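You operate a simulated robot arm through the tools that you are given. There is no shell and no other tool. Be economical: measure what you need, move in short steps, check, and stop when the job is done.

The job below is to be done with a simulated robot arm. You get a single attempt, and the scene is never put back.

JOB
Put the screen changer back in work and pump pocket two into line.
Fine: Shut the guard and the tank knob, pump knob to IN, three strokes, knob back to HOLD.

Only the result counts: the job must be done as asked and must still hold three seconds after the hand-in. Knocking over, shifting, dropping, spilling or breaking anything else fails it.

ROBOT AND FRAMES
A 6-joint arm with a two-finger parallel gripper, fixed in place. Base frame: the origin is at the foot of the arm, x ahead of it, y to its left, z up. Lengths are in m, angles in degrees, forces in N, time in s.
With the tool pointing down near the work surface it reaches from about 0.16 to 0.6 m from the base axis. Its first joint turns from -66.0 to 66.0 degrees. Payload 2.7 kg.
The tool frame sits at the grasp point between the pads (the TCP): z along the fingers, y along the line on which they close. The tips reach 0.023 m beyond it. The gripper opens to 0.094 m. The fingers are 0.038 m wide and 0.01 m thick; the gripper's body (0.054 by 0.096 m) begins 0.039 m behind the TCP.
Orientation is that of the tool frame in the base frame, as a unit quaternion [x, y, z, w]. With the fingers straight down and closing along the base's y, the tool's x points along the base's -x, its y along +y and its z along -z.

CONTROLS
- The arm moves only by the tool jog_arm. Its argument "deltas" is a list of rows, each a list of 7 numbers: the shift along the tool's x, y, z in m, then the turn, a rotation vector about the tool's x, y, z in degrees, then the closure in counts, from 0 (fully open) to 255 (shut). In form: [[tx, ty, tz, ax, ay, az, claw], ...]. A call has 1 to 8 rows; each row is the pose to reach, as a shift and turn from the pose commanded when the call began, along the tool's axes at that moment. Each row takes 0.2 s and may step no farther than 0.05 m and 8.6 degrees from the row before; otherwise, or with a gripper value out of range, the whole call is refused. Where a pose cannot be reached the arm comes as near as it can. A force on the tool above 90 N (or 10 N above the force at the start of the call, whichever is more), or a blocked arm, ends the call early, and 0.2 s more pass. The fingers move at their own pace (about 0.045 m/s each) and stop on an object; they squeeze with about 34 N. The grip force told is the motor's: it shows also when the fingers shut on nothing. Time passes only in rows, and 0.2 s behind the last, so rows that repeat a pose let the fingers close. The reply holds the time, the measured pose of the TCP, the force on the tool along the base axes, the opening and the grip force, in the units named above and with some noise.
- Cameras (640 x 400 px; columns grow to the right, rows downward): "scene" is fixed at [0.0914, -0.4433, 1.4238]; the picture's right is [0.61, -0.79, 0.00], its down [-0.31, -0.24, -0.92] and it looks along [0.73, 0.56, -0.39] (base axes); focal length 256 px, centre (320, 200). "wrist" rides on the gripper at [-0.039, 0, -0.044] in the tool frame; the picture's right is [0.00, -1.00, 0.00], its down [0.97, 0.00, -0.24] and it looks along [0.24, 0.00, 0.97] (tool axes); focal length 218 px, centre (320, 200).
- camera(camera): a new picture of that camera. It takes no simulated time.
- probe_pixels(camera, pixels): for up to 12 pixels [column, row] of the newest picture of that camera ("zoom" is the newest enlarged one), the place [x, y, z] in the base frame of the surface seen there, good to about 0.003 m. It takes no simulated time.
- close_up(camera, box): a new picture of the part [left, top, right, bottom] of that camera's present view, enlarged. It takes no simulated time.
- close_job(): hands the job in; it is judged then, once.

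Work in short steps. Measure before you move; look again where a grasp or a placing could have gone wrong, and mend it. You have 80 turns and 34 pictures in all, those below and enlarged ones among them. Open the gripper and draw the arm clear of the work before you hand the job in, unless the task says otherwise; then end with one line.

The tools are called as a command line: name --pt "numbers of a row" for each row, then --argument value for the rest, lists and objects as JSON in quotes. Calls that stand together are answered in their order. jog_arm: Moves the arm, as the interface text tells. Its arguments: {"type":"object","properties":{"deltas":{"type":"array"}},"required":["deltas"]} The other tools are called the same way: camera (camera) takes a picture; probe_pixels (camera, pixels) gives the place of the surface under pixels of a picture; close_up (camera, box) takes an enlarged picture of a part of a camera's view; close_job () hands the job in.

At the start:

```text
time_s: 0.0
eef_pos: [0.2916, -0.0261, 1.3259]
tool_rot: [0.0, 1.0, 0.0, 0.002]
wrist_force: [0.0, 0.6, 0.5]
finger_gap: 0.0942
finger_force: 0.0
```

scene: 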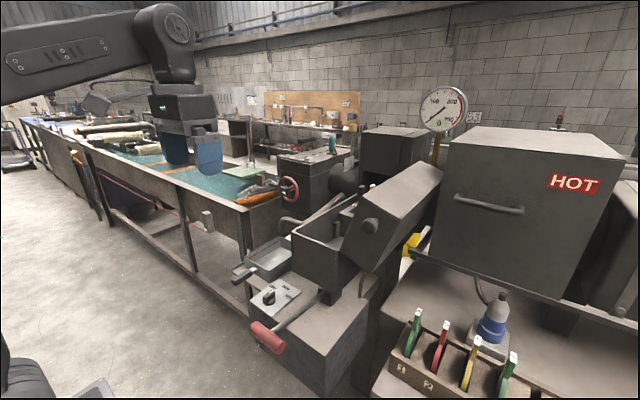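
wrist: 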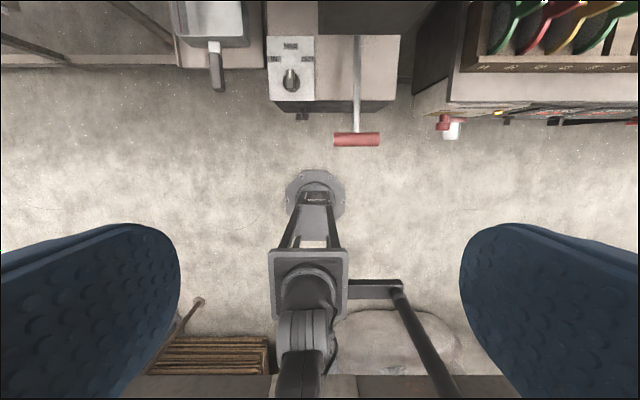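

The scene shows a pump block with a knob at about (268,297), a red lever at (267,337), a raised guard at (395,220) and a red handwheel at (288,188). I'll take enlarged views of these areas.

close_up --camera "scene" --box '[220, 220, 380, 380]'

close_up --camera "scene" --box '[260, 120, 460, 280]'

close_up --camera "wrist" --box '[160, 0, 480, 160]'

```text
2.50 times, centred on (300, 300) of scene
```

zoom: 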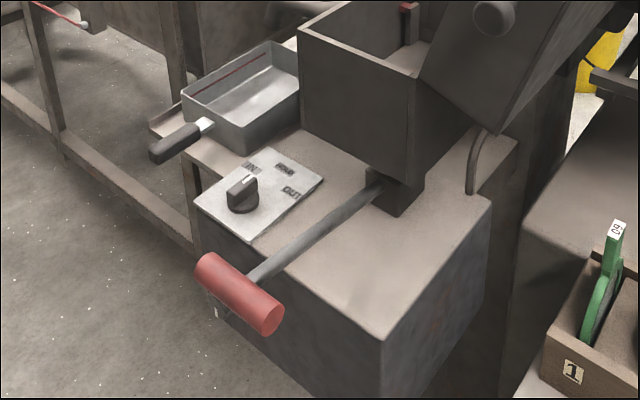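

```text
2.50 times, centred on (360, 200) of scene
```

zoom: 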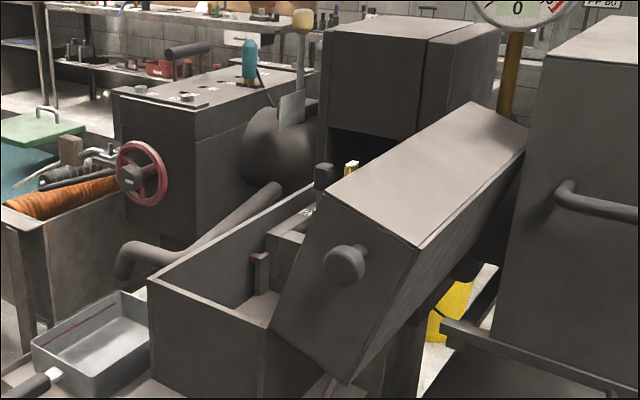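

```text
2.00 times, centred on (320, 80) of wrist
```

zoom: 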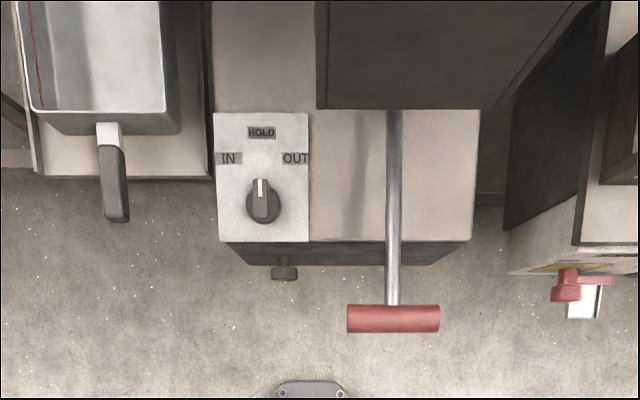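

The wrist close-up shows the three-way knob pointing to HOLD, a small knob under the front plate at wrist (302,117), and a red-handled valve at (447,122). I'll probe these and the guard.

camera --camera "wrist"

probe_pixels --camera "wrist" --pixels '[[290, 75], [291, 90], [302, 117], [302, 111], [337, 140], [378, 140], [357, 100], [357, 60], [445, 122], [270, 98], [390, 98], [300, 50]]'

probe_pixels --camera "scene" --pixels '[[370, 226], [300, 238], [348, 265], [358, 270], [323, 247], [432, 165], [392, 160], [440, 175], [427, 218], [268, 292], [305, 316], [346, 190]]'

```text
28 pictures are left
```

wrist: 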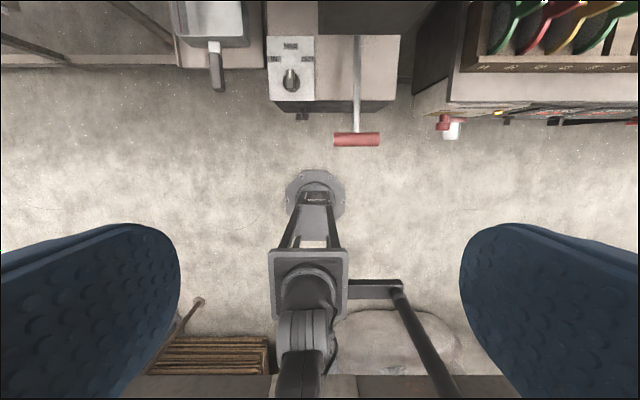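

```text
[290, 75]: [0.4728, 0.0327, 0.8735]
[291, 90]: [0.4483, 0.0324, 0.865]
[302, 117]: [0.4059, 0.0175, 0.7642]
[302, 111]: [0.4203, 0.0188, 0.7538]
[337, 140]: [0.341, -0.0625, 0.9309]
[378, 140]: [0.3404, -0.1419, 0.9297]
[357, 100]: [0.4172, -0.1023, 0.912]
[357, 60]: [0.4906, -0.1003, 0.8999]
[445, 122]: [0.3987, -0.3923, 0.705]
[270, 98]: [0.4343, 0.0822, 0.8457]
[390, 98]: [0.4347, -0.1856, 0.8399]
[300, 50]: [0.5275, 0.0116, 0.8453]
```

```text
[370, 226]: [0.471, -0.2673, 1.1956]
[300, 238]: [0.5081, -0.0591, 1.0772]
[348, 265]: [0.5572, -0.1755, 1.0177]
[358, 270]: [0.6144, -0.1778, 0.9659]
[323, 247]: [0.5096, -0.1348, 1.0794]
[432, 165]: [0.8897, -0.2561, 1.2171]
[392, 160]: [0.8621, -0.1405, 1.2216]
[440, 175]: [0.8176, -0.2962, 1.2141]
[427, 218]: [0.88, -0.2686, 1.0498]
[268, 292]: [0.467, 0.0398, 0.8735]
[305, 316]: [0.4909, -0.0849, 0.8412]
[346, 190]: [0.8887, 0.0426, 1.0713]
```

The guard's outline needs more points, so I'll probe its faces, knob and the trough beneath it, and zoom in on the small knob under the pump's front.

probe_pixels --camera "scene" --pixels '[[393, 200], [426, 216], [398, 268], [372, 248], [441, 167], [466, 173], [362, 223], [405, 225], [415, 245], [393, 225], [400, 190], [440, 190]]'

close_up --camera "wrist" --box '[260, 80, 340, 130]'

close_up --camera "scene" --box '[290, 180, 390, 260]'

```text
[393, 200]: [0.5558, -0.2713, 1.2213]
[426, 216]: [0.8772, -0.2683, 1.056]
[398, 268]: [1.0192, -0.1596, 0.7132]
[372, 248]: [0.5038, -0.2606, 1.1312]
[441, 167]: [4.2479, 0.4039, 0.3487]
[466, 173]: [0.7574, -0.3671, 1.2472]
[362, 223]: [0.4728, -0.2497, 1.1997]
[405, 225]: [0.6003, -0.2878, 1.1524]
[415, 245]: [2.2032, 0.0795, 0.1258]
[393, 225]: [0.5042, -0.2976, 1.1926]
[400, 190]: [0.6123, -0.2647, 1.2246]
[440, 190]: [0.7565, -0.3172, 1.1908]
```

```text
8.00 times, centred on (300, 105) of wrist
```

zoom: 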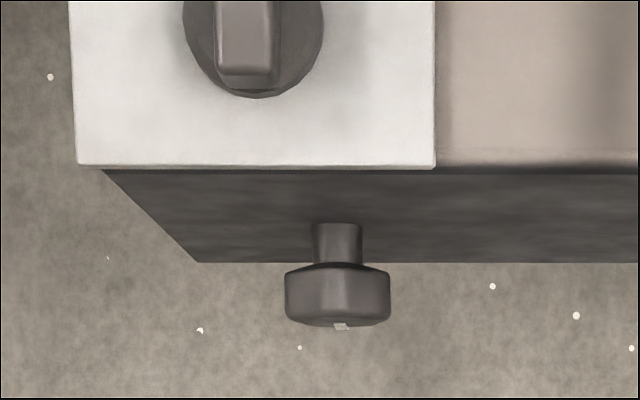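

```text
5.00 times, centred on (340, 220) of scene
```

zoom: 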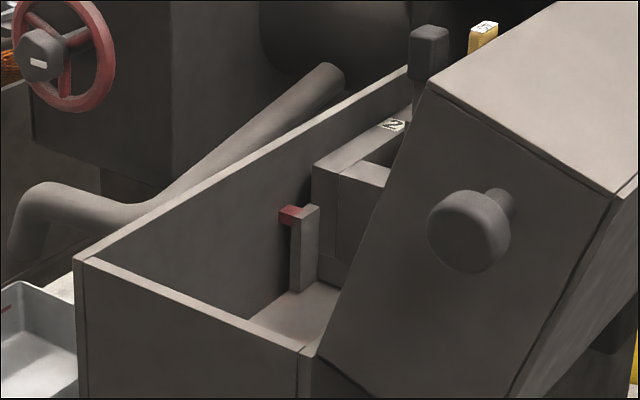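

I mapped the zoom pixels wrongly, so I'll re-probe the guard corners with corrected ones.

probe_pixels --camera "scene" --pixels '[[363, 200], [397, 219], [370, 270], [343, 249], [419, 162], [442, 172], [371, 212], [392, 180], [402, 222], [378, 262], [435, 183], [405, 240]]'

probe_pixels --camera "zoom" --pixels '[[90, 262], [300, 350], [400, 75], [290, 215], [345, 160], [392, 126], [430, 45], [480, 40], [320, 300], [330, 190], [470, 230], [40, 60]]'

```text
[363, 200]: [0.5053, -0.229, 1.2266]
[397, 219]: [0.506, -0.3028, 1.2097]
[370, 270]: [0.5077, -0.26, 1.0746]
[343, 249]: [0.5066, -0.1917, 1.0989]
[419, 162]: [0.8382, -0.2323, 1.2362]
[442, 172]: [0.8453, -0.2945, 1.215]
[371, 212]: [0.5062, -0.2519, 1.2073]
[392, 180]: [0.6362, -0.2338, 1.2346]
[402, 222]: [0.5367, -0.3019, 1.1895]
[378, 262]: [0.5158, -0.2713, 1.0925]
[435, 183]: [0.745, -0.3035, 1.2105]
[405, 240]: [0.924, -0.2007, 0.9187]
```

```text
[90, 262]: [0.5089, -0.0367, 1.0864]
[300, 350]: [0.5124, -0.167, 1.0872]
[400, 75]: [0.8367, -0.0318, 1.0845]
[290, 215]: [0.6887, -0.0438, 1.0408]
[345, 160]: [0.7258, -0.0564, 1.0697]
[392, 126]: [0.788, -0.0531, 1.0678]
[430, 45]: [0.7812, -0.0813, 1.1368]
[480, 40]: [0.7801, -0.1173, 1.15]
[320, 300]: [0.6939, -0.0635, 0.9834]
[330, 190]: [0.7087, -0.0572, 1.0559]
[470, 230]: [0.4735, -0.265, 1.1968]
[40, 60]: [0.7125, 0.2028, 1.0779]
```

The guard is a shell along x from 0.506 to 0.84. It stands about 106° open on a hinge near y=-0.18, z=1.09, with its knob at about (0.473,-0.265,1.197). I'll move above that knob with the gripper open.

jog_arm --pt "-0.022 -0.03 0 0 0 0 0" --pt "-0.044 -0.06 0 0 0 0 0" --pt "-0.067 -0.09 0 0 0 0 0" --pt "-0.089 -0.12 0 0 0 0 0" --pt "-0.111 -0.15 0 0 0 0 0" --pt "-0.133 -0.18 0 0 0 0 0" --pt "-0.155 -0.21 0 0 0 0 0" --pt "-0.176 -0.237 0 0 0 0 0"

camera --camera "wrist"

close_up --camera "scene" --box '[290, 100, 450, 200]'

```text
time_s: 1.8
eef_pos: [0.4282, -0.2349, 1.2853]
tool_rot: [0.001, 1.0, -0.002, 0.002]
wrist_force: [0.2, 0.3, 0.6]
finger_gap: 0.094
finger_force: 0.1
out of reach, approached as far as the arm can: row 5, 6, 7, 8
```

```text
25 pictures are left
```

wrist: 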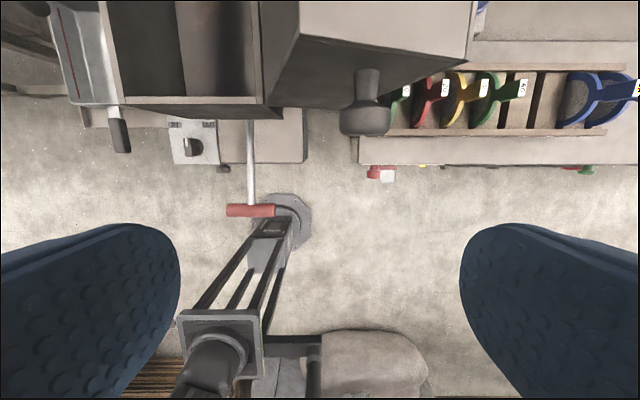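

```text
4.00 times, centred on (370, 150) of scene
```

zoom: 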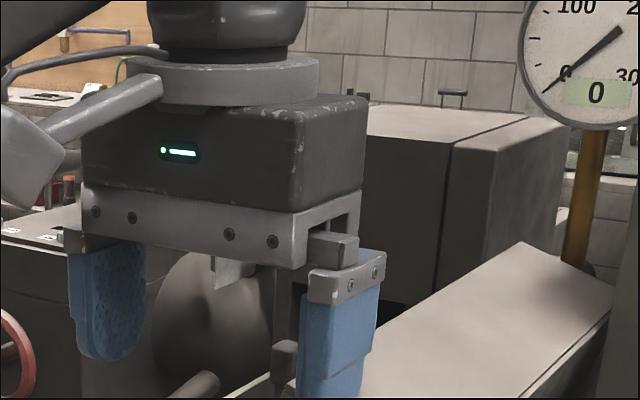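

With the tool straight down, the knob is beyond reach at this height. I'll tilt the fingers outward toward +x by 40° to gain reach and check how the commanded pose behaves.

jog_arm --pt "0 0 0 0 -8 0 0" --pt "0 0 0 0 -16 0 0" --pt "0 0 0 0 -24 0 0" --pt "0 0 0 0 -32 0 0" --pt "0 0 0 0 -40 0 0"

```text
time_s: 3.0
eef_pos: [0.4265, -0.2352, 1.2861]
tool_rot: [0.0, 0.939, -0.001, 0.344]
wrist_force: [-0.8, -0.3, 0.4]
finger_gap: 0.0939
finger_force: 0.1
```

The tilt held position. The commanded pose follows the clamped one. I'll take a new wrist view to locate the guard knob precisely.

camera --camera "wrist"

```text
23 pictures are left
```

wrist: 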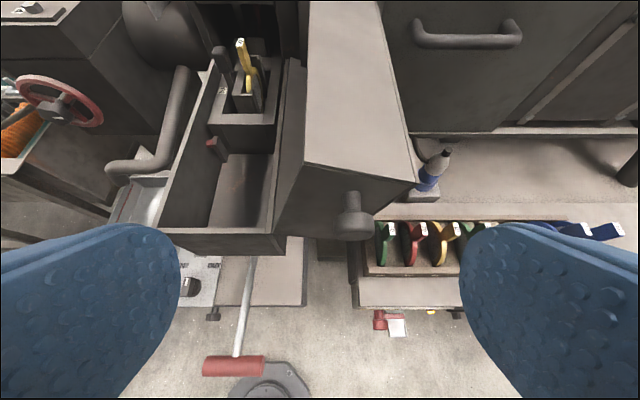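

The guard knob appears at wrist (353,218). I'll probe its disc and stem, plus the trough floor and screen handles.

probe_pixels --camera "wrist" --pixels '[[353, 213], [353, 200], [337, 222], [370, 222], [353, 236], [353, 228], [246, 75], [220, 60], [215, 145], [235, 190], [291, 150], [240, 120]]'

```text
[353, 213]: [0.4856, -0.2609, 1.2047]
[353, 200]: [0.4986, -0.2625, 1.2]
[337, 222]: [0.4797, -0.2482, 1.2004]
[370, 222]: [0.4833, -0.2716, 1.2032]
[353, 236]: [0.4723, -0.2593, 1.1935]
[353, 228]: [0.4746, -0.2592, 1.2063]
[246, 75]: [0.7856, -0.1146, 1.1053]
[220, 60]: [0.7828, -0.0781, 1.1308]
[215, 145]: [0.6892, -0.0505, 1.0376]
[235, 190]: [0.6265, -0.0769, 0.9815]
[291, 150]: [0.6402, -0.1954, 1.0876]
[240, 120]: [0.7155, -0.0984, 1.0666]
```

The knob disc is about 0.03 m across, centred near (0.480,-0.260,1.192). I'll move the open fingers around it along the tool axis and close to a loose cage of about 0.035 m.

jog_arm --pt "0.0213 -0.025 0.02 0 0 0 0" --pt "0.0213 -0.025 0.06 0 0 0 0" --pt "0.0213 -0.025 0.0972 0 0 0 0" --pt "0.0213 -0.025 0.0972 0 0 0 160" --pt "0.0213 -0.025 0.0972 0 0 0 160" --pt "0.0213 -0.025 0.0972 0 0 0 160" --pt "0.0213 -0.025 0.0972 0 0 0 160"

camera --camera "wrist"

```text
time_s: 4.6
eef_pos: [0.4737, -0.2585, 1.1966]
tool_rot: [-0.001, 0.939, 0.0, 0.343]
wrist_force: [0.0, -0.3, -0.4]
finger_gap: 0.0355
finger_force: 0.8
```

```text
22 pictures are left
```

wrist: 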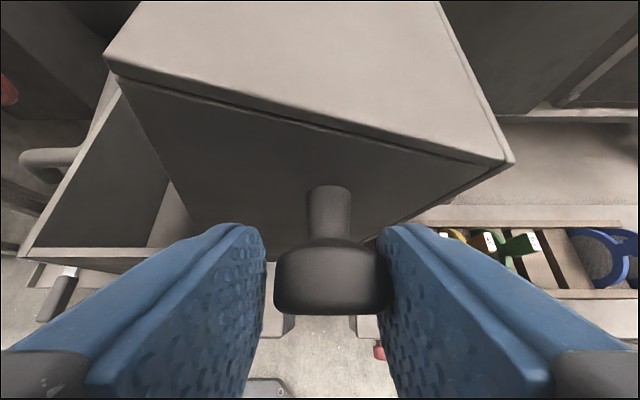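

The knob is caged between the pads at wrist (325,275). I'll swing the guard over along its arc, to about 60° from closed level.

jog_arm --pt "-0.0095 0.0246 -0.0112 0 0 0 160" --pt "-0.0152 0.0505 -0.018 0 0 0 160" --pt "-0.0174 0.0777 -0.0206 0 0 0 160" --pt "-0.0161 0.1027 -0.0191 0 0 0 160" --pt "-0.0123 0.1248 -0.0146 0 0 0 160" --pt "-0.0061 0.1455 -0.0072 0 0 0 160"

camera --camera "wrist"

```text
time_s: 6.0
eef_pos: [0.4712, -0.1145, 1.2065]
tool_rot: [-0.001, 0.939, -0.001, 0.343]
wrist_force: [0.0, 2.5, -1.4]
finger_gap: 0.0359
finger_force: 0.9
```

```text
21 pictures are left
```

wrist: 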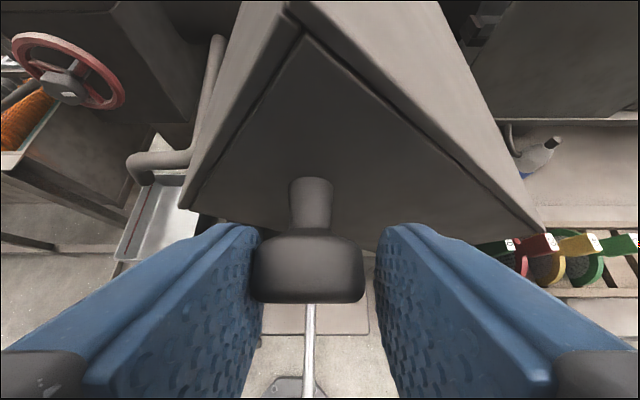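

The guard follows with the knob resting on the left pad. I'll lower it the rest of the way.

jog_arm --pt "0.0084 0.0187 0.0099 0 0 0 160" --pt "0.0188 0.0349 0.0223 0 0 0 160" --pt "0.0309 0.0479 0.0366 0 0 0 160" --pt "0.042 0.0563 0.0498 0 0 0 160" --pt "0.042 0.0563 0.0498 0 0 0 160"

close_up --camera "scene" --box '[240, 130, 480, 280]'

```text
time_s: 7.2
eef_pos: [0.4715, -0.0587, 1.1411]
tool_rot: [0.0, 0.939, 0.0, 0.343]
wrist_force: [-0.3, 9.6, -2.9]
finger_gap: 0.0392
finger_force: 5.8
```

```text
2.67 times, centred on (360, 205) of scene
```

zoom: 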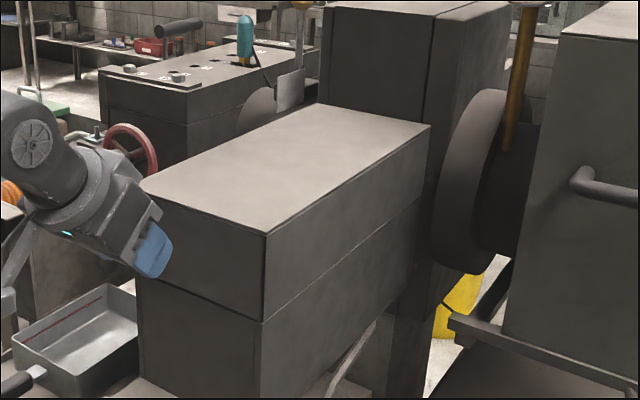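

The guard looks all but seated. I'll open the fingers, back out along the tool axis, and check the seam.

jog_arm --pt "0 0.004 0 0 0 0 120" --pt "0 0.004 0 0 0 0 60" --pt "0 0.004 0 0 0 0 0" --pt "0 0.004 -0.03 0 0 0 0" --pt "0 0.004 -0.07 0 0 0 0" --pt "0 0.004 -0.11 0 0 0 0"

close_up --camera "scene" --box '[240, 130, 480, 280]'

```text
time_s: 8.6
eef_pos: [0.4017, -0.0561, 1.2264]
tool_rot: [0.0, 0.94, -0.001, 0.343]
wrist_force: [0.3, 0.7, 0.2]
finger_gap: 0.094
finger_force: 0.0
```

```text
2.67 times, centred on (360, 205) of scene
```

zoom: 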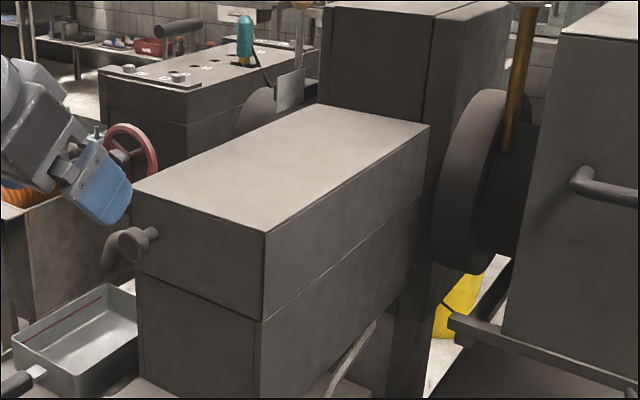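

The guard is down with an even seam. Next is the tank knob on the pump's front at about (0.41,0.018,0.76). I'll draw back, tilt further toward horizontal and descend for a view of its face.

jog_arm --pt "0.027 0.0185 -0.0065 0 -6 0 0" --pt "0.054 0.037 -0.013 0 -12 0 0" --pt "0.081 0.0555 -0.0195 0 -18 0 0" --pt "0.1087 0.074 -0.0263 0 -24 0 0"

probe_pixels --camera "zoom" --pixels '[[145, 190], [262, 225], [420, 128], [320, 110], [200, 300], [133, 245]]'

```text
time_s: 9.6
eef_pos: [0.3137, 0.0147, 1.2053]
tool_rot: [-0.002, 0.848, 0.0, 0.53]
wrist_force: [0.7, -0.8, 0.2]
finger_gap: 0.0937
finger_force: 0.1
out of reach, approached as far as the arm can: row 4
```

```text
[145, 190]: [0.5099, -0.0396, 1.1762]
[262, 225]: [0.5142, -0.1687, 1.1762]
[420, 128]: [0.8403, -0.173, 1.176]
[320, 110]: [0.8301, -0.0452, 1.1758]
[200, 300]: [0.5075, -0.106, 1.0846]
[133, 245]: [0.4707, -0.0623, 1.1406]
```

The guard top reads level at z=1.176, so it's shut. I'll descend in front of the pump, staying left of the lever (its handle spans y=-0.06 to -0.14).

jog_arm --pt "0.0432 0.005 0.021 0 0 0 0" --pt "0.0863 0.005 0.042 0 0 0 0" --pt "0.1295 0.005 0.0631 0 0 0 0" --pt "0.1726 0.005 0.0841 0 0 0 0" --pt "0.2158 0.005 0.1051 0 0 0 0" --pt "0.259 0.005 0.1261 0 0 0 0"

camera --camera "wrist"

```text
time_s: 11.0
eef_pos: [0.3872, 0.0881, 0.943]
tool_rot: [-0.012, 0.851, -0.035, 0.524]
wrist_force: [0.3, 0.7, 0.3]
finger_gap: 0.0941
finger_force: 0.0
out of reach, approached as far as the arm can: row 1, 2, 3, 4, 5, 6
```

```text
18 pictures are left
```

wrist: 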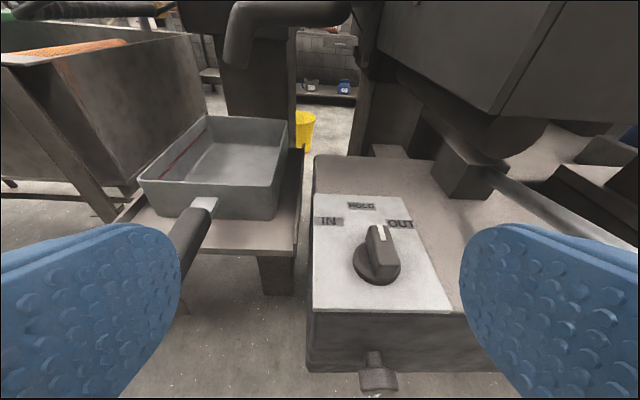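

The near-horizontal tool is limited close to the base, and the tool was pushed aside to (0.387,0.088,0.943) without contact. I'll reduce the tilt to about 40° and move back toward x=0.30, y=0.018.

jog_arm --pt "0.0 0.0 0.0 0 8 0 0" --pt "0.01 -0.017 -0.02 0 16 0 0" --pt "0.019 -0.035 -0.04 0 24 0 0" --pt "0.028 -0.053 -0.06 0 24 0 0" --pt "0.038 -0.07 -0.078 0 24 0 0"

```text
time_s: 12.2
eef_pos: [0.3567, 0.0408, 0.9526]
tool_rot: [-0.005, 0.942, -0.038, 0.334]
wrist_force: [0.6, -0.1, -0.3]
finger_gap: 0.0944
finger_force: 0.1
out of reach, approached as far as the arm can: row 2, 3, 4, 5
```

At 39° tilt the inner limit is about r=0.36. I'll test a short descent here; the right finger stays clear of the lever.

jog_arm --pt "0.025 -0.008 0.031 0 0 0 0" --pt "0.05 -0.016 0.062 0 0 0 0" --pt "0.0755 -0.022 0.0932 0 0 0 0"

camera --camera "wrist"

```text
time_s: 13.0
eef_pos: [0.3512, 0.0678, 0.8313]
tool_rot: [0.0, 0.942, -0.047, 0.333]
wrist_force: [0.2, 0.3, 0.2]
finger_gap: 0.0941
finger_force: 0.1
out of reach, approached as far as the arm can: row 1, 2, 3
```

```text
17 pictures are left
```

wrist: 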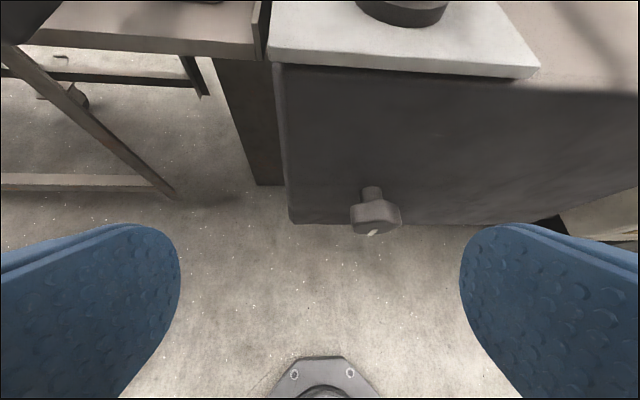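

The tank knob shows at wrist (375,215) with a white mark on its face. I'll zoom and probe it.

close_up --camera "wrist" --box '[335, 175, 415, 245]'

probe_pixels --camera "wrist" --pixels '[[375, 206], [376, 220], [372, 234], [352, 212], [400, 210], [372, 190], [300, 150], [295, 218], [376, 227]]'

```text
5.71 times, centred on (375, 210) of wrist
```

zoom: 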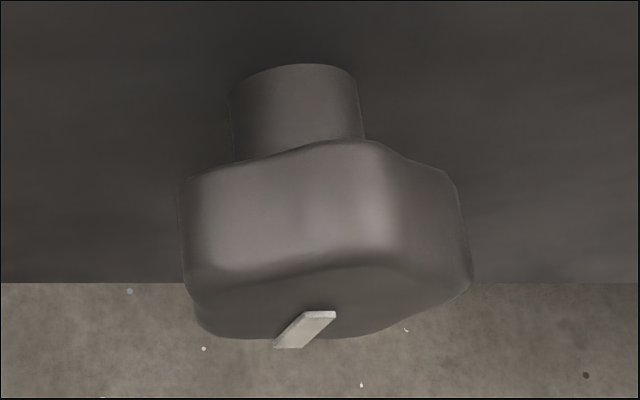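

```text
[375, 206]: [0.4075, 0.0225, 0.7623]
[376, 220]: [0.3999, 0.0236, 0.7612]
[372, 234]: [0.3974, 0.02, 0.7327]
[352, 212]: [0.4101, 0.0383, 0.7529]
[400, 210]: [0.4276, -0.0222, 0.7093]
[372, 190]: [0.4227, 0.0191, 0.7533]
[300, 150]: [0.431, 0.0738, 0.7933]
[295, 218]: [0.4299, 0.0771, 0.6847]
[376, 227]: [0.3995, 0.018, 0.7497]
```

The tank knob is lobed, about 0.034 m across, centred near (0.405,0.018,0.745) with its axis along x. Its mark leans off vertical, so it isn't shut. I'll pre-roll the tool about base x so that a clockwise turn has room, starting with -35° in place.

jog_arm --pt "-0.0155 0 0.0126 5.44 0 -4.4 0" --pt "-0.0155 0 0.0126 10.88 0 -8.8 0" --pt "-0.0155 0 0.0126 16.3 0 -13.2 0" --pt "-0.0155 0 0.0126 21.8 0 -17.6 0" --pt "-0.0155 0 0.0126 27.2 0 -22 0"

camera --camera "wrist"

```text
time_s: 14.2
eef_pos: [0.3689, 0.0673, 0.8322]
tool_rot: [-0.105, 0.888, -0.321, 0.312]
wrist_force: [-0.4, 0.9, -0.2]
finger_gap: 0.0938
finger_force: 0.0
```

```text
15 pictures are left
```

wrist: 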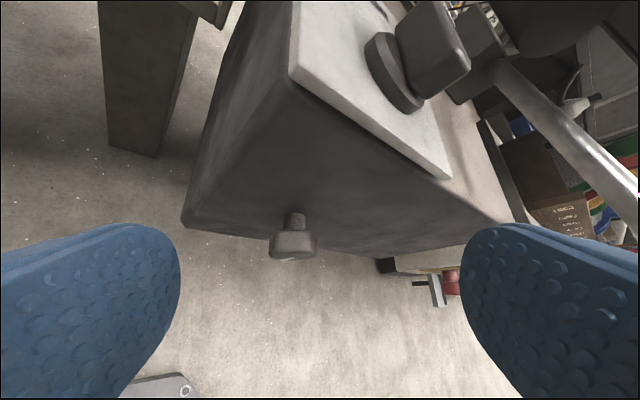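

The pre-roll succeeded and the knob is at wrist (293,243). I'll re-probe it from this angle.

probe_pixels --camera "wrist" --pixels '[[293, 238], [272, 245], [315, 242], [293, 252], [293, 222], [283, 240], [305, 240]]'

close_up --camera "wrist" --box '[263, 205, 323, 265]'

```text
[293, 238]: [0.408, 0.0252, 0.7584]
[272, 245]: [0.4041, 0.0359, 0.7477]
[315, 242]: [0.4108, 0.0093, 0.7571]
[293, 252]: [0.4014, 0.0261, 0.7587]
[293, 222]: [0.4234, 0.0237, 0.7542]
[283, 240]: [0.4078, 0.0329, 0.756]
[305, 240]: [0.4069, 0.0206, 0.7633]
```

```text
6.67 times, centred on (293, 235) of wrist
```

zoom: 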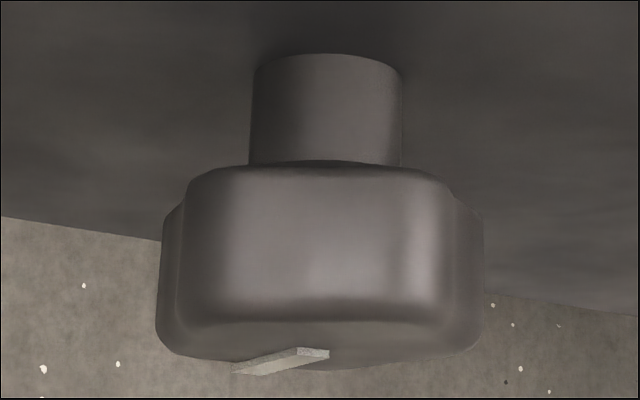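

The knob centre is confirmed near (0.405,0.017,0.745). I'll advance along the tool axis and grip it.

jog_arm --pt "0.0332 0.0177 0.02 0 0 0 0" --pt "0.0332 0.0177 0.055 0 0 0 0" --pt "0.0332 0.0177 0.0914 0 0 0 0" --pt "0.0332 0.0177 0.0914 0 0 0 255" --pt "0.0332 0.0177 0.0914 0 0 0 255" --pt "0.0332 0.0177 0.0914 0 0 0 255" --pt "0.0332 0.0177 0.0914 0 0 0 255" --pt "0.0332 0.0177 0.0914 0 0 0 255"

close_up --camera "wrist" --box '[160, 100, 480, 400]'

```text
time_s: 16.0
eef_pos: [0.4004, 0.0233, 0.7489]
tool_rot: [-0.104, 0.889, -0.319, 0.313]
wrist_force: [2.6, 0.5, -6.1]
finger_gap: 0.0333
finger_force: 45.5
```

```text
1.33 times, centred on (320, 250) of wrist
```

zoom: 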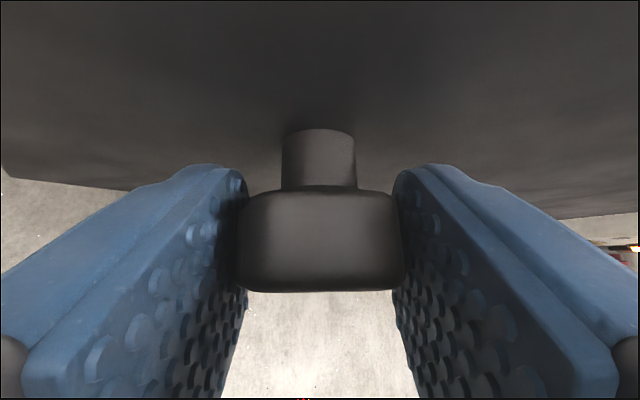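

The knob is gripped (gap 0.033, 45 N). I'll turn it clockwise as seen from the front (+ about base x) by 40° and watch the force.

jog_arm --pt "0 -0.001 0 -6.26 0.11 4.98 255" --pt "0 -0.0019 0 -12.5 0.22 9.95 255" --pt "0 -0.0028 0 -18.8 0.34 14.9 255" --pt "0.0001 -0.0037 0.0002 -25.06 0.45 19.9 255" --pt "0.0002 -0.0045 0.0004 -31.3 0.56 24.9 255"

```text
time_s: 17.0
eef_pos: [0.3992, 0.022, 0.7526]
tool_rot: [0.006, 0.943, -0.099, 0.317]
wrist_force: [-3.6, -21.1, 8.3]
finger_gap: 0.0334
finger_force: 45.1
out of reach, approached as far as the arm can: row 4
stopped in row 4: the force on the tool passed its limit (the readings are from after the stop); the commanded pose is now the measured one
```

It turned about 29° before the arm hit its reach limit, which caused the side force. I'll open, roll back about 32° with the open fingers around the knob, and look at the mark.

jog_arm --pt "0 0 0 0 0 0 150" --pt "0 0 0 0 0 0 50" --pt "0 0 -0.02 0 0 0 0" --pt "0 0.001 -0.06 6.26 0 -4.98 0" --pt "0 0.002 -0.06 12.5 0 -9.95 0" --pt "0 0.003 -0.06 18.8 0 -14.9 0" --pt "0 0.004 -0.06 25.06 0 -19.9 0"

close_up --camera "wrist" --box '[240, 150, 400, 310]'

```text
time_s: 18.6
eef_pos: [0.363, 0.0412, 0.7971]
tool_rot: [-0.088, 0.886, -0.353, 0.287]
wrist_force: [0.2, 1.3, 0.1]
finger_gap: 0.0937
finger_force: 0.1
```

```text
2.50 times, centred on (320, 230) of wrist
```

zoom: 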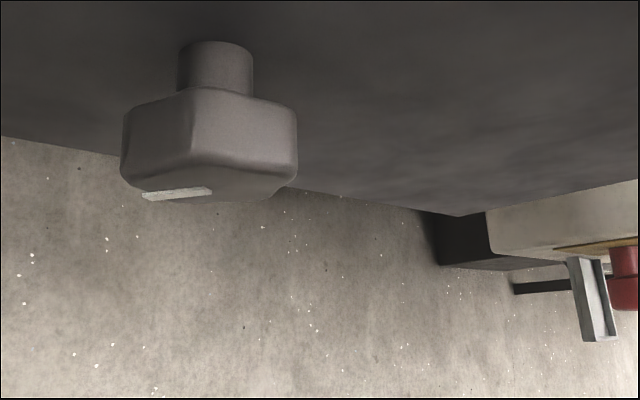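

The knob has turned, judging by its lobes and mark. I'll probe the mark's ends to get its direction in the y–z plane.

probe_pixels --camera "zoom" --pixels '[[150, 196], [178, 193], [205, 190], [230, 190], [130, 175], [210, 130], [290, 170], [215, 65]]'

```text
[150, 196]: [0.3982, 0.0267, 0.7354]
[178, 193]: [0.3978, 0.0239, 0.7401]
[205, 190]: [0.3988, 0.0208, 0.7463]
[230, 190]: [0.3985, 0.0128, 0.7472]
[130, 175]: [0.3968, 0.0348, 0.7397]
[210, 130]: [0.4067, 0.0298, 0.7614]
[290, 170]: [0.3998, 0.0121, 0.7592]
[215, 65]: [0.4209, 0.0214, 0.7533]
```

The pointer now runs from the knob centre toward about 7 o'clock; it started near 6 o'clock, so I'll keep going clockwise. I'll roll a little farther (to about -58°) with less forward tilt to gain turning room.

jog_arm --pt "-0.0026 0.0105 0.0064 4.4 2.4 -3.0 0" --pt "-0.0053 0.021 0.0129 8.7 4.9 -6.1 0" --pt "-0.0079 0.0314 0.0193 13.1 7.3 -9.1 0"

```text
time_s: 19.4
eef_pos: [0.3818, 0.0553, 0.7698]
tool_rot: [-0.102, 0.847, -0.479, 0.208]
wrist_force: [0.2, 0.3, 0.7]
finger_gap: 0.094
finger_force: 0.1
```

Reached without trouble. I'll advance onto the knob and grip again.

jog_arm --pt "-0.0005 0.0024 0.02 0 0 0 0" --pt "-0.0005 0.0024 0.0424 0 0 0 0" --pt "-0.0005 0.0024 0.0424 0 0 0 255" --pt "-0.0005 0.0024 0.0424 0 0 0 255" --pt "-0.0005 0.0024 0.0424 0 0 0 255" --pt "-0.0005 0.0024 0.0424 0 0 0 255" --pt "-0.0005 0.0024 0.0424 0 0 0 255"

```text
time_s: 21.0
eef_pos: [0.4011, 0.0241, 0.748]
tool_rot: [-0.103, 0.848, -0.476, 0.21]
wrist_force: [6.4, 8.3, -19.3]
finger_gap: 0.0339
finger_force: 45.3
```

The grip is firm. I'll turn clockwise another 48°, from roll -58° to about -10°.

jog_arm --pt "0 0.0005 0 -7.15 0.21 3.6 255" --pt "0 -0.0005 0.0002 -14.3 0.42 7.2 255" --pt "0 -0.0014 0.0005 -21.4 0.63 10.8 255" --pt "0 -0.0023 0.001 -28.6 0.84 14.4 255" --pt "0 -0.003 0.0014 -35.7 1.05 18 255" --pt "0 -0.0038 0.002 -42.9 1.27 21.6 255"

```text
time_s: 22.4
eef_pos: [0.4005, 0.021, 0.749]
tool_rot: [-0.014, 0.969, -0.09, 0.23]
wrist_force: [-19.6, 20.5, -4.1]
finger_gap: 0.0339
finger_force: 45.7
```

The turn completed in full, about 77° in total. I'll add up to 13° more in this grip to reach or feel the stop, keeping clear of the lever.

jog_arm --pt "0 -0.001 0 -5.8 0.1 2.9 255" --pt "0 -0.002 0 -11.6 0.2 5.8 255"

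```text
time_s: 23.0
eef_pos: [0.4008, 0.0204, 0.7485]
tool_rot: [-0.002, 0.971, -0.066, 0.228]
wrist_force: [-15.3, 20.3, -18.5]
finger_gap: 0.0339
finger_force: 45.2
out of reach, approached as far as the arm can: row 1, 2
```

The arm is at its reach limit again after roughly 80°. I'll release, back off, roll back, and look at the pointer.

jog_arm --pt "0 0 0 0 0 0 150" --pt "0 0 0 0 0 0 50" --pt "0 0 -0.02 0 0 0 0" --pt "0 0.004 -0.042 7.15 -0.2 -3.6 0" --pt "0 0.008 -0.042 14.3 -0.4 -7.2 0" --pt "0 0.012 -0.042 21.4 -0.6 -10.8 0" --pt "0 0.016 -0.042 28.6 -0.8 -14.4 0" --pt "0 0.02 -0.042 35.7 -1 -18 0"

close_up --camera "wrist" --box '[220, 150, 420, 310]'

```text
time_s: 24.8
eef_pos: [0.385, 0.0444, 0.7859]
tool_rot: [-0.08, 0.889, -0.396, 0.216]
wrist_force: [-0.1, 0.6, -0.3]
finger_gap: 0.094
finger_force: 0.0
```

```text
2.50 times, centred on (320, 230) of wrist
```

zoom: 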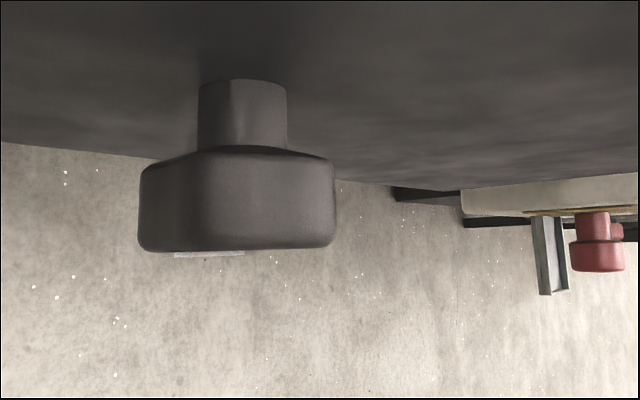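

probe_pixels --camera "zoom" --pixels '[[178, 254], [208, 254], [240, 252], [150, 240], [320, 235], [240, 200], [245, 110]]'

```text
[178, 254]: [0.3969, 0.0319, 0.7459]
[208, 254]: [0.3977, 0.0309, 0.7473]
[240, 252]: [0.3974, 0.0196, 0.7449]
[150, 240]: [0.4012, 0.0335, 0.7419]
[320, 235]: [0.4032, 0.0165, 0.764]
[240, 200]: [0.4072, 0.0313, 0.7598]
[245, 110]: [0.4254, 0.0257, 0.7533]
```

The pointer now runs to about 9 o'clock, so roughly 90° has been turned. I'll regrip to test whether it's against a stop.

jog_arm --pt "0.0035 0.0145 0.01 0 0 0 0" --pt "0.0035 0.0145 0.0428 0 0 0 0" --pt "0.0035 0.0145 0.0428 0 0 0 255" --pt "0.0035 0.0145 0.0428 0 0 0 255" --pt "0.0035 0.0145 0.0428 0 0 0 255" --pt "0.0035 0.0145 0.0428 0 0 0 255" --pt "0.0035 0.0145 0.0428 0 0 0 255"

jog_arm --pt "0 -0.0005 0 -7.15 0.23 3.6 255" --pt "0 -0.001 0.0002 -14.3 0.46 7.2 255" --pt "0 -0.0019 0.0005 -21.4 0.7 10.8 255" --pt "0 -0.0028 0.001 -28.6 0.9 14.4 255"

```text
time_s: 26.4
eef_pos: [0.4026, 0.0235, 0.7488]
tool_rot: [-0.083, 0.89, -0.395, 0.215]
wrist_force: [-13.6, 5.7, -5.5]
finger_gap: 0.0334
finger_force: 44.8
```

```text
time_s: 27.4
eef_pos: [0.4006, 0.0211, 0.7494]
tool_rot: [-0.02, 0.964, -0.134, 0.229]
wrist_force: [-14.1, 6.4, -3.1]
finger_gap: 0.0333
finger_force: 45.1
```

It turned 32° with little force. I'll release, roll back and check whether the pointer moved.

jog_arm --pt "0 0 0 0 0 0 150" --pt "0 0 0 0 0 0 50" --pt "0 0 -0.02 0 0 0 0" --pt "0 0.004 -0.042 7.15 -0.2 -3.6 0" --pt "0 0.008 -0.042 14.3 -0.4 -7.2 0" --pt "0 0.012 -0.042 21.4 -0.6 -10.8 0" --pt "0 0.016 -0.042 28.6 -0.8 -14.4 0" --pt "0 0.02 -0.042 35.7 -1 -18 0"

close_up --camera "wrist" --box '[220, 150, 420, 310]'

```text
time_s: 29.2
eef_pos: [0.3845, 0.0499, 0.7796]
tool_rot: [-0.096, 0.859, -0.457, 0.209]
wrist_force: [-0.4, -0.2, -0.6]
finger_gap: 0.0943
finger_force: 0.0
```

```text
2.50 times, centred on (320, 230) of wrist
```

zoom: 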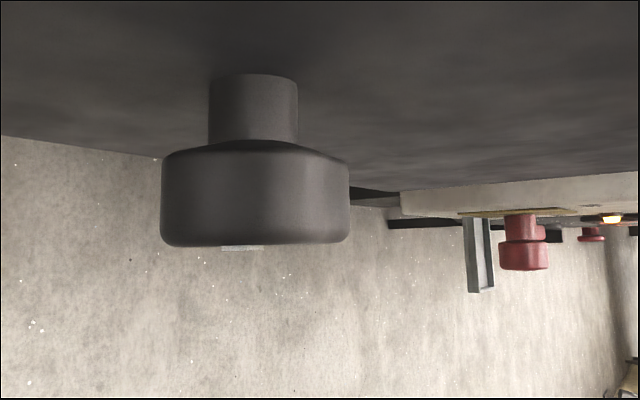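

probe_pixels --camera "zoom" --pixels '[[224, 248], [242, 247], [260, 248], [170, 235], [340, 235]]'

```text
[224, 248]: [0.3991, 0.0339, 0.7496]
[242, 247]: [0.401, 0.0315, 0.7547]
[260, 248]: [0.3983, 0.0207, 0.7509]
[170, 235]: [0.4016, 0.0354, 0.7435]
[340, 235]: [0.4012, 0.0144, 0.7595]
```

The pointer advanced past 9 o'clock, so there's no stop yet. I'll keep turning clockwise: regrip, then turn 48°.

jog_arm --pt "0.0024 0.0125 0.01 0 0 0 0" --pt "0.0024 0.0125 0.0418 0 0 0 0" --pt "0.0024 0.0125 0.0418 0 0 0 255" --pt "0.0024 0.0125 0.0418 0 0 0 255" --pt "0.0024 0.0125 0.0418 0 0 0 255" --pt "0.0024 0.0125 0.0418 0 0 0 255" --pt "0.0024 0.0125 0.0418 0 0 0 255"

jog_arm --pt "0 -0.0005 0 -7.15 0.21 3.6 255" --pt "0 -0.001 0.0002 -14.3 0.42 7.2 255" --pt "0 -0.0019 0.0005 -21.4 0.63 10.8 255" --pt "0 -0.0028 0.001 -28.6 0.84 14.4 255" --pt "0 -0.0035 0.0014 -35.7 1.05 18 255"

```text
time_s: 30.8
eef_pos: [0.4009, 0.0254, 0.7482]
tool_rot: [-0.096, 0.86, -0.455, 0.209]
wrist_force: [3.6, 0.9, -7.3]
finger_gap: 0.0342
finger_force: 45.4
```

```text
time_s: 32.0
eef_pos: [0.4004, 0.0219, 0.7501]
tool_rot: [-0.017, 0.964, -0.134, 0.23]
wrist_force: [5.6, -8.9, -11.8]
finger_gap: 0.0338
finger_force: 45.1
```

That made another 40° at low force. I'll release, roll back and look at the pointer again.

jog_arm --pt "0 0 0 0 0 0 150" --pt "0 0 0 0 0 0 50" --pt "0 0 -0.02 0 0 0 0" --pt "0 0.004 -0.042 7.15 -0.2 -3.6 0" --pt "0 0.008 -0.042 14.3 -0.4 -7.2 0" --pt "0 0.012 -0.042 21.4 -0.6 -10.8 0" --pt "0 0.016 -0.042 28.6 -0.8 -14.4 0" --pt "0 0.02 -0.042 35.7 -1 -18 0"

close_up --camera "wrist" --box '[260, 190, 360, 270]'

```text
time_s: 33.8
eef_pos: [0.3828, 0.0515, 0.7817]
tool_rot: [-0.096, 0.86, -0.456, 0.209]
wrist_force: [-0.3, 0.0, -0.8]
finger_gap: 0.0943
finger_force: 0.1
```

```text
5.00 times, centred on (310, 230) of wrist
```

zoom: 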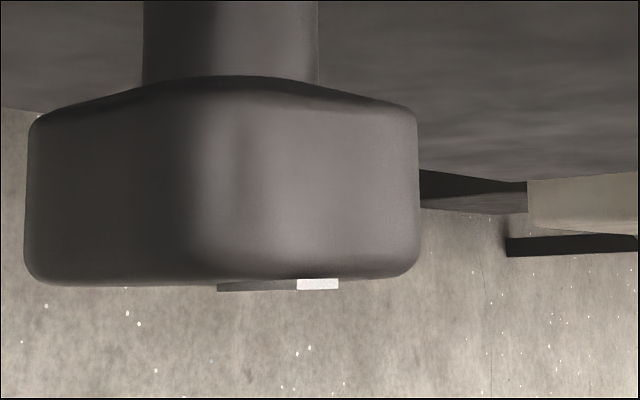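

The pointer's tip end now faces up-right in this rolled view, at about 10–11 o'clock, so the knob is still turning freely. I'll regrip and keep turning clockwise.

jog_arm --pt "0.0024 0.0115 0.01 0 0 0 0" --pt "0.0024 0.0115 0.044 0 0 0 0" --pt "0.0024 0.0115 0.044 0 0 0 255" --pt "0.0024 0.0115 0.044 0 0 0 255" --pt "0.0024 0.0115 0.044 0 0 0 255" --pt "0.0024 0.0115 0.044 0 0 0 255" --pt "0.0024 0.0115 0.044 0 0 0 255"

jog_arm --pt "0 -0.0005 0 -7.15 0.21 3.6 255" --pt "0 -0.001 0.0002 -14.3 0.42 7.2 255" --pt "0 -0.0019 0.0005 -21.4 0.63 10.8 255" --pt "0 -0.0028 0.001 -28.6 0.84 14.4 255" --pt "0 -0.0035 0.0014 -35.7 1.05 18 255" --pt "0 -0.0042 0.002 -41 1.2 20.7 255"

jog_arm --pt "0 0 0 0 0 0 100" --pt "0 0.001 0 0 0 0 0" --pt "0 0.002 0 7.15 -0.2 -3.6 0" --pt "0 0.003 0 14.3 -0.4 -7.2 0" --pt "0 0.004 0 21.4 -0.6 -10.8 0" --pt "0 0.005 0 28.6 -0.8 -14.4 0" --pt "0 0.006 0 35.7 -1 -18 0" --pt "0 0.006 0 41 -1.2 -20.7 0"

```text
time_s: 35.4
eef_pos: [0.4, 0.0247, 0.7479]
tool_rot: [-0.099, 0.861, -0.453, 0.209]
wrist_force: [3.5, 14.0, -21.6]
finger_gap: 0.0336
finger_force: 45.0
```

```text
time_s: 36.8
eef_pos: [0.3999, 0.0204, 0.7513]
tool_rot: [-0.007, 0.97, -0.084, 0.229]
wrist_force: [-4.3, 4.5, -19.9]
finger_gap: 0.0337
finger_force: 44.8
```

```text
time_s: 38.6
eef_pos: [0.4008, 0.0274, 0.7513]
tool_rot: [-0.095, 0.859, -0.457, 0.208]
wrist_force: [-2.5, 2.8, -0.2]
finger_gap: 0.0938
finger_force: 0.0
```

About 195° in total has been turned. I'll grip again and turn another 46°, watching force and gap for a stop.

jog_arm --pt "0.0013 0.0014 0.0037 0 0 0 255" --pt "0.0013 0.0014 0.0037 0 0 0 255" --pt "0.0013 0.0014 0.0037 0 0 0 255" --pt "0.0013 0.0014 0.0037 0 0 0 255" --pt "0.0013 0.0014 0.0037 0 0 0 255"

jog_arm --pt "0 -0.0005 0 -7.15 0.21 3.6 255" --pt "0 -0.001 0.0002 -14.3 0.42 7.2 255" --pt "0 -0.0019 0.0005 -21.4 0.63 10.8 255" --pt "0 -0.0028 0.001 -28.6 0.84 14.4 255" --pt "0 -0.0035 0.0014 -35.7 1.05 18 255" --pt "0 -0.0042 0.002 -41 1.2 20.7 255"

jog_arm --pt "0 0 0 0 0 0 150" --pt "0 0 0 0 0 0 50" --pt "0 0 -0.02 0 0 0 0" --pt "0 0.004 -0.042 7.15 -0.2 -3.6 0" --pt "0 0.008 -0.042 14.3 -0.4 -7.2 0" --pt "0 0.012 -0.042 21.4 -0.6 -10.8 0" --pt "0 0.016 -0.042 28.6 -0.8 -14.4 0" --pt "0 0.02 -0.042 35.7 -1 -18 0"

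close_up --camera "wrist" --box '[260, 190, 360, 270]'

```text
time_s: 39.8
eef_pos: [0.4034, 0.0242, 0.7479]
tool_rot: [-0.094, 0.86, -0.457, 0.208]
wrist_force: [-2.1, -3.9, 3.3]
finger_gap: 0.034
finger_force: 45.0
```

```text
time_s: 41.2
eef_pos: [0.4036, 0.0206, 0.7507]
tool_rot: [-0.005, 0.969, -0.083, 0.231]
wrist_force: [-13.4, 1.1, 25.8]
finger_gap: 0.0338
finger_force: 45.1
```

```text
time_s: 43.0
eef_pos: [0.3844, 0.0482, 0.7834]
tool_rot: [-0.084, 0.882, -0.411, 0.213]
wrist_force: [-0.6, 0.2, -0.2]
finger_gap: 0.0943
finger_force: 0.0
```

```text
5.00 times, centred on (310, 230) of wrist
```

zoom: 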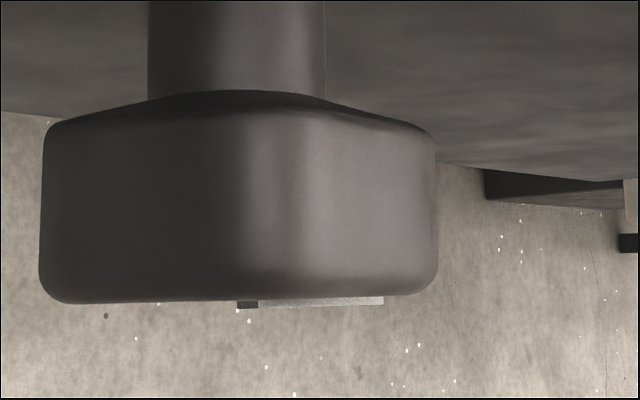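

The pointer is now near 1:30–2 o'clock and no stop has been felt, so I'll run two more ratchet cycles and look.

jog_arm --pt "0.0032 0.0116 0.01 0 0 0 0" --pt "0.0032 0.0116 0.0437 0 0 0 0" --pt "0.0032 0.0116 0.0437 0 0 0 255" --pt "0.0032 0.0116 0.0437 0 0 0 255" --pt "0.0032 0.0116 0.0437 0 0 0 255" --pt "0.0032 0.0116 0.0437 0 0 0 255" --pt "0.0032 0.0116 0.0437 0 0 0 255"

jog_arm --pt "0 -0.0005 0 -7.15 0.21 3.6 255" --pt "0 -0.001 0.0002 -14.3 0.42 7.2 255" --pt "0 -0.0019 0.0005 -21.4 0.63 10.8 255" --pt "0 -0.0028 0.001 -28.6 0.84 14.4 255" --pt "0 -0.0035 0.0014 -35.7 1.05 18 255"

jog_arm --pt "0 0 0 0 0 0 100" --pt "0 0.001 0 0 0 0 0" --pt "0 0.002 0 7.15 -0.2 -3.6 0" --pt "0 0.003 0 14.3 -0.4 -7.2 0" --pt "0 0.004 0 21.4 -0.6 -10.8 0" --pt "0 0.005 0 28.6 -0.8 -14.4 0" --pt "0 0.006 0 35.7 -1 -18 0" --pt "0 0.006 0 41 -1.2 -20.7 0"

```text
time_s: 44.6
eef_pos: [0.4022, 0.0243, 0.7493]
tool_rot: [-0.087, 0.884, -0.408, 0.212]
wrist_force: [-3.1, 17.7, -22.7]
finger_gap: 0.0337
finger_force: 45.6
```

```text
time_s: 45.8
eef_pos: [0.4017, 0.0205, 0.7496]
tool_rot: [-0.007, 0.969, -0.084, 0.23]
wrist_force: [-0.5, 14.4, -13.9]
finger_gap: 0.0338
finger_force: 45.2
```

```text
time_s: 47.6
eef_pos: [0.4018, 0.0266, 0.7502]
tool_rot: [-0.097, 0.86, -0.456, 0.207]
wrist_force: [-22.0, 15.5, 13.6]
finger_gap: 0.0927
finger_force: 0.1
```

The readback shows an unexpected contact force of about 30 N with the fingers open. I'll look before going on.

camera --camera "wrist"

```text
7 pictures are left
```

wrist: 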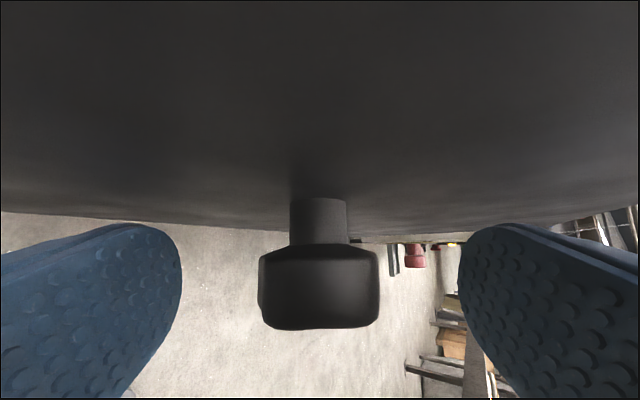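

The fingertips seem to be touching the pump's front face. I'll ease back 5 mm in x, grip, and turn another cycle.

jog_arm --pt "0.005 0.0 -0.001 0 0 0 0" --pt "0.005 0.0 -0.001 0 0 0 255" --pt "0.005 0.0 -0.001 0 0 0 255" --pt "0.005 0.0 -0.001 0 0 0 255" --pt "0.005 0.0 -0.001 0 0 0 255" --pt "0.005 0.0 -0.001 0 0 0 255"

jog_arm --pt "0 -0.0005 0 -7.15 0.21 3.6 255" --pt "0 -0.001 0.0002 -14.3 0.42 7.2 255" --pt "0 -0.0019 0.0005 -21.4 0.63 10.8 255" --pt "0 -0.0028 0.001 -28.6 0.84 14.4 255" --pt "0 -0.0035 0.0014 -35.7 1.05 18 255" --pt "0 -0.0042 0.002 -41 1.2 20.7 255"

```text
time_s: 49.0
eef_pos: [0.3991, 0.0255, 0.7489]
tool_rot: [-0.096, 0.86, -0.455, 0.209]
wrist_force: [5.6, 0.7, -8.2]
finger_gap: 0.0339
finger_force: 44.9
```

```text
time_s: 50.4
eef_pos: [0.3976, 0.0212, 0.7509]
tool_rot: [-0.005, 0.97, -0.084, 0.229]
wrist_force: [-4.1, -4.9, 0.1]
finger_gap: 0.0334
finger_force: 44.8
```

jog_arm --pt "0 0 0 0 0 0 150" --pt "0 0 0 0 0 0 50" --pt "0 0 -0.02 0 0 0 0" --pt "0 0.004 -0.042 7.15 -0.2 -3.6 0" --pt "0 0.008 -0.042 14.3 -0.4 -7.2 0" --pt "0 0.012 -0.042 21.4 -0.6 -10.8 0" --pt "0 0.016 -0.042 28.6 -0.8 -14.4 0" --pt "0 0.02 -0.042 35.7 -1 -18 0"

close_up --camera "wrist" --box '[260, 190, 360, 270]'

```text
time_s: 52.2
eef_pos: [0.3802, 0.0483, 0.7856]
tool_rot: [-0.085, 0.882, -0.411, 0.213]
wrist_force: [1.1, -0.4, 0.7]
finger_gap: 0.0941
finger_force: 0.0
```

```text
5.00 times, centred on (310, 230) of wrist
```

zoom: 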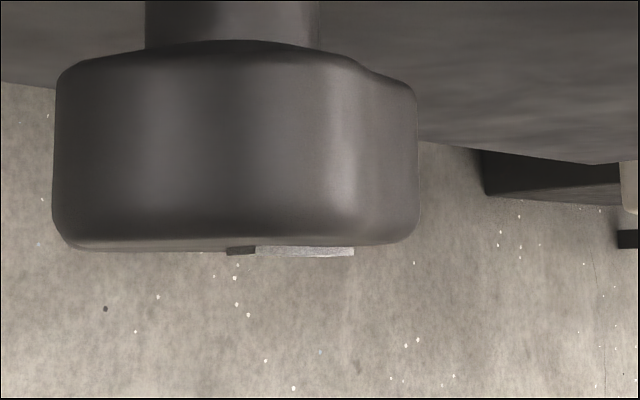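

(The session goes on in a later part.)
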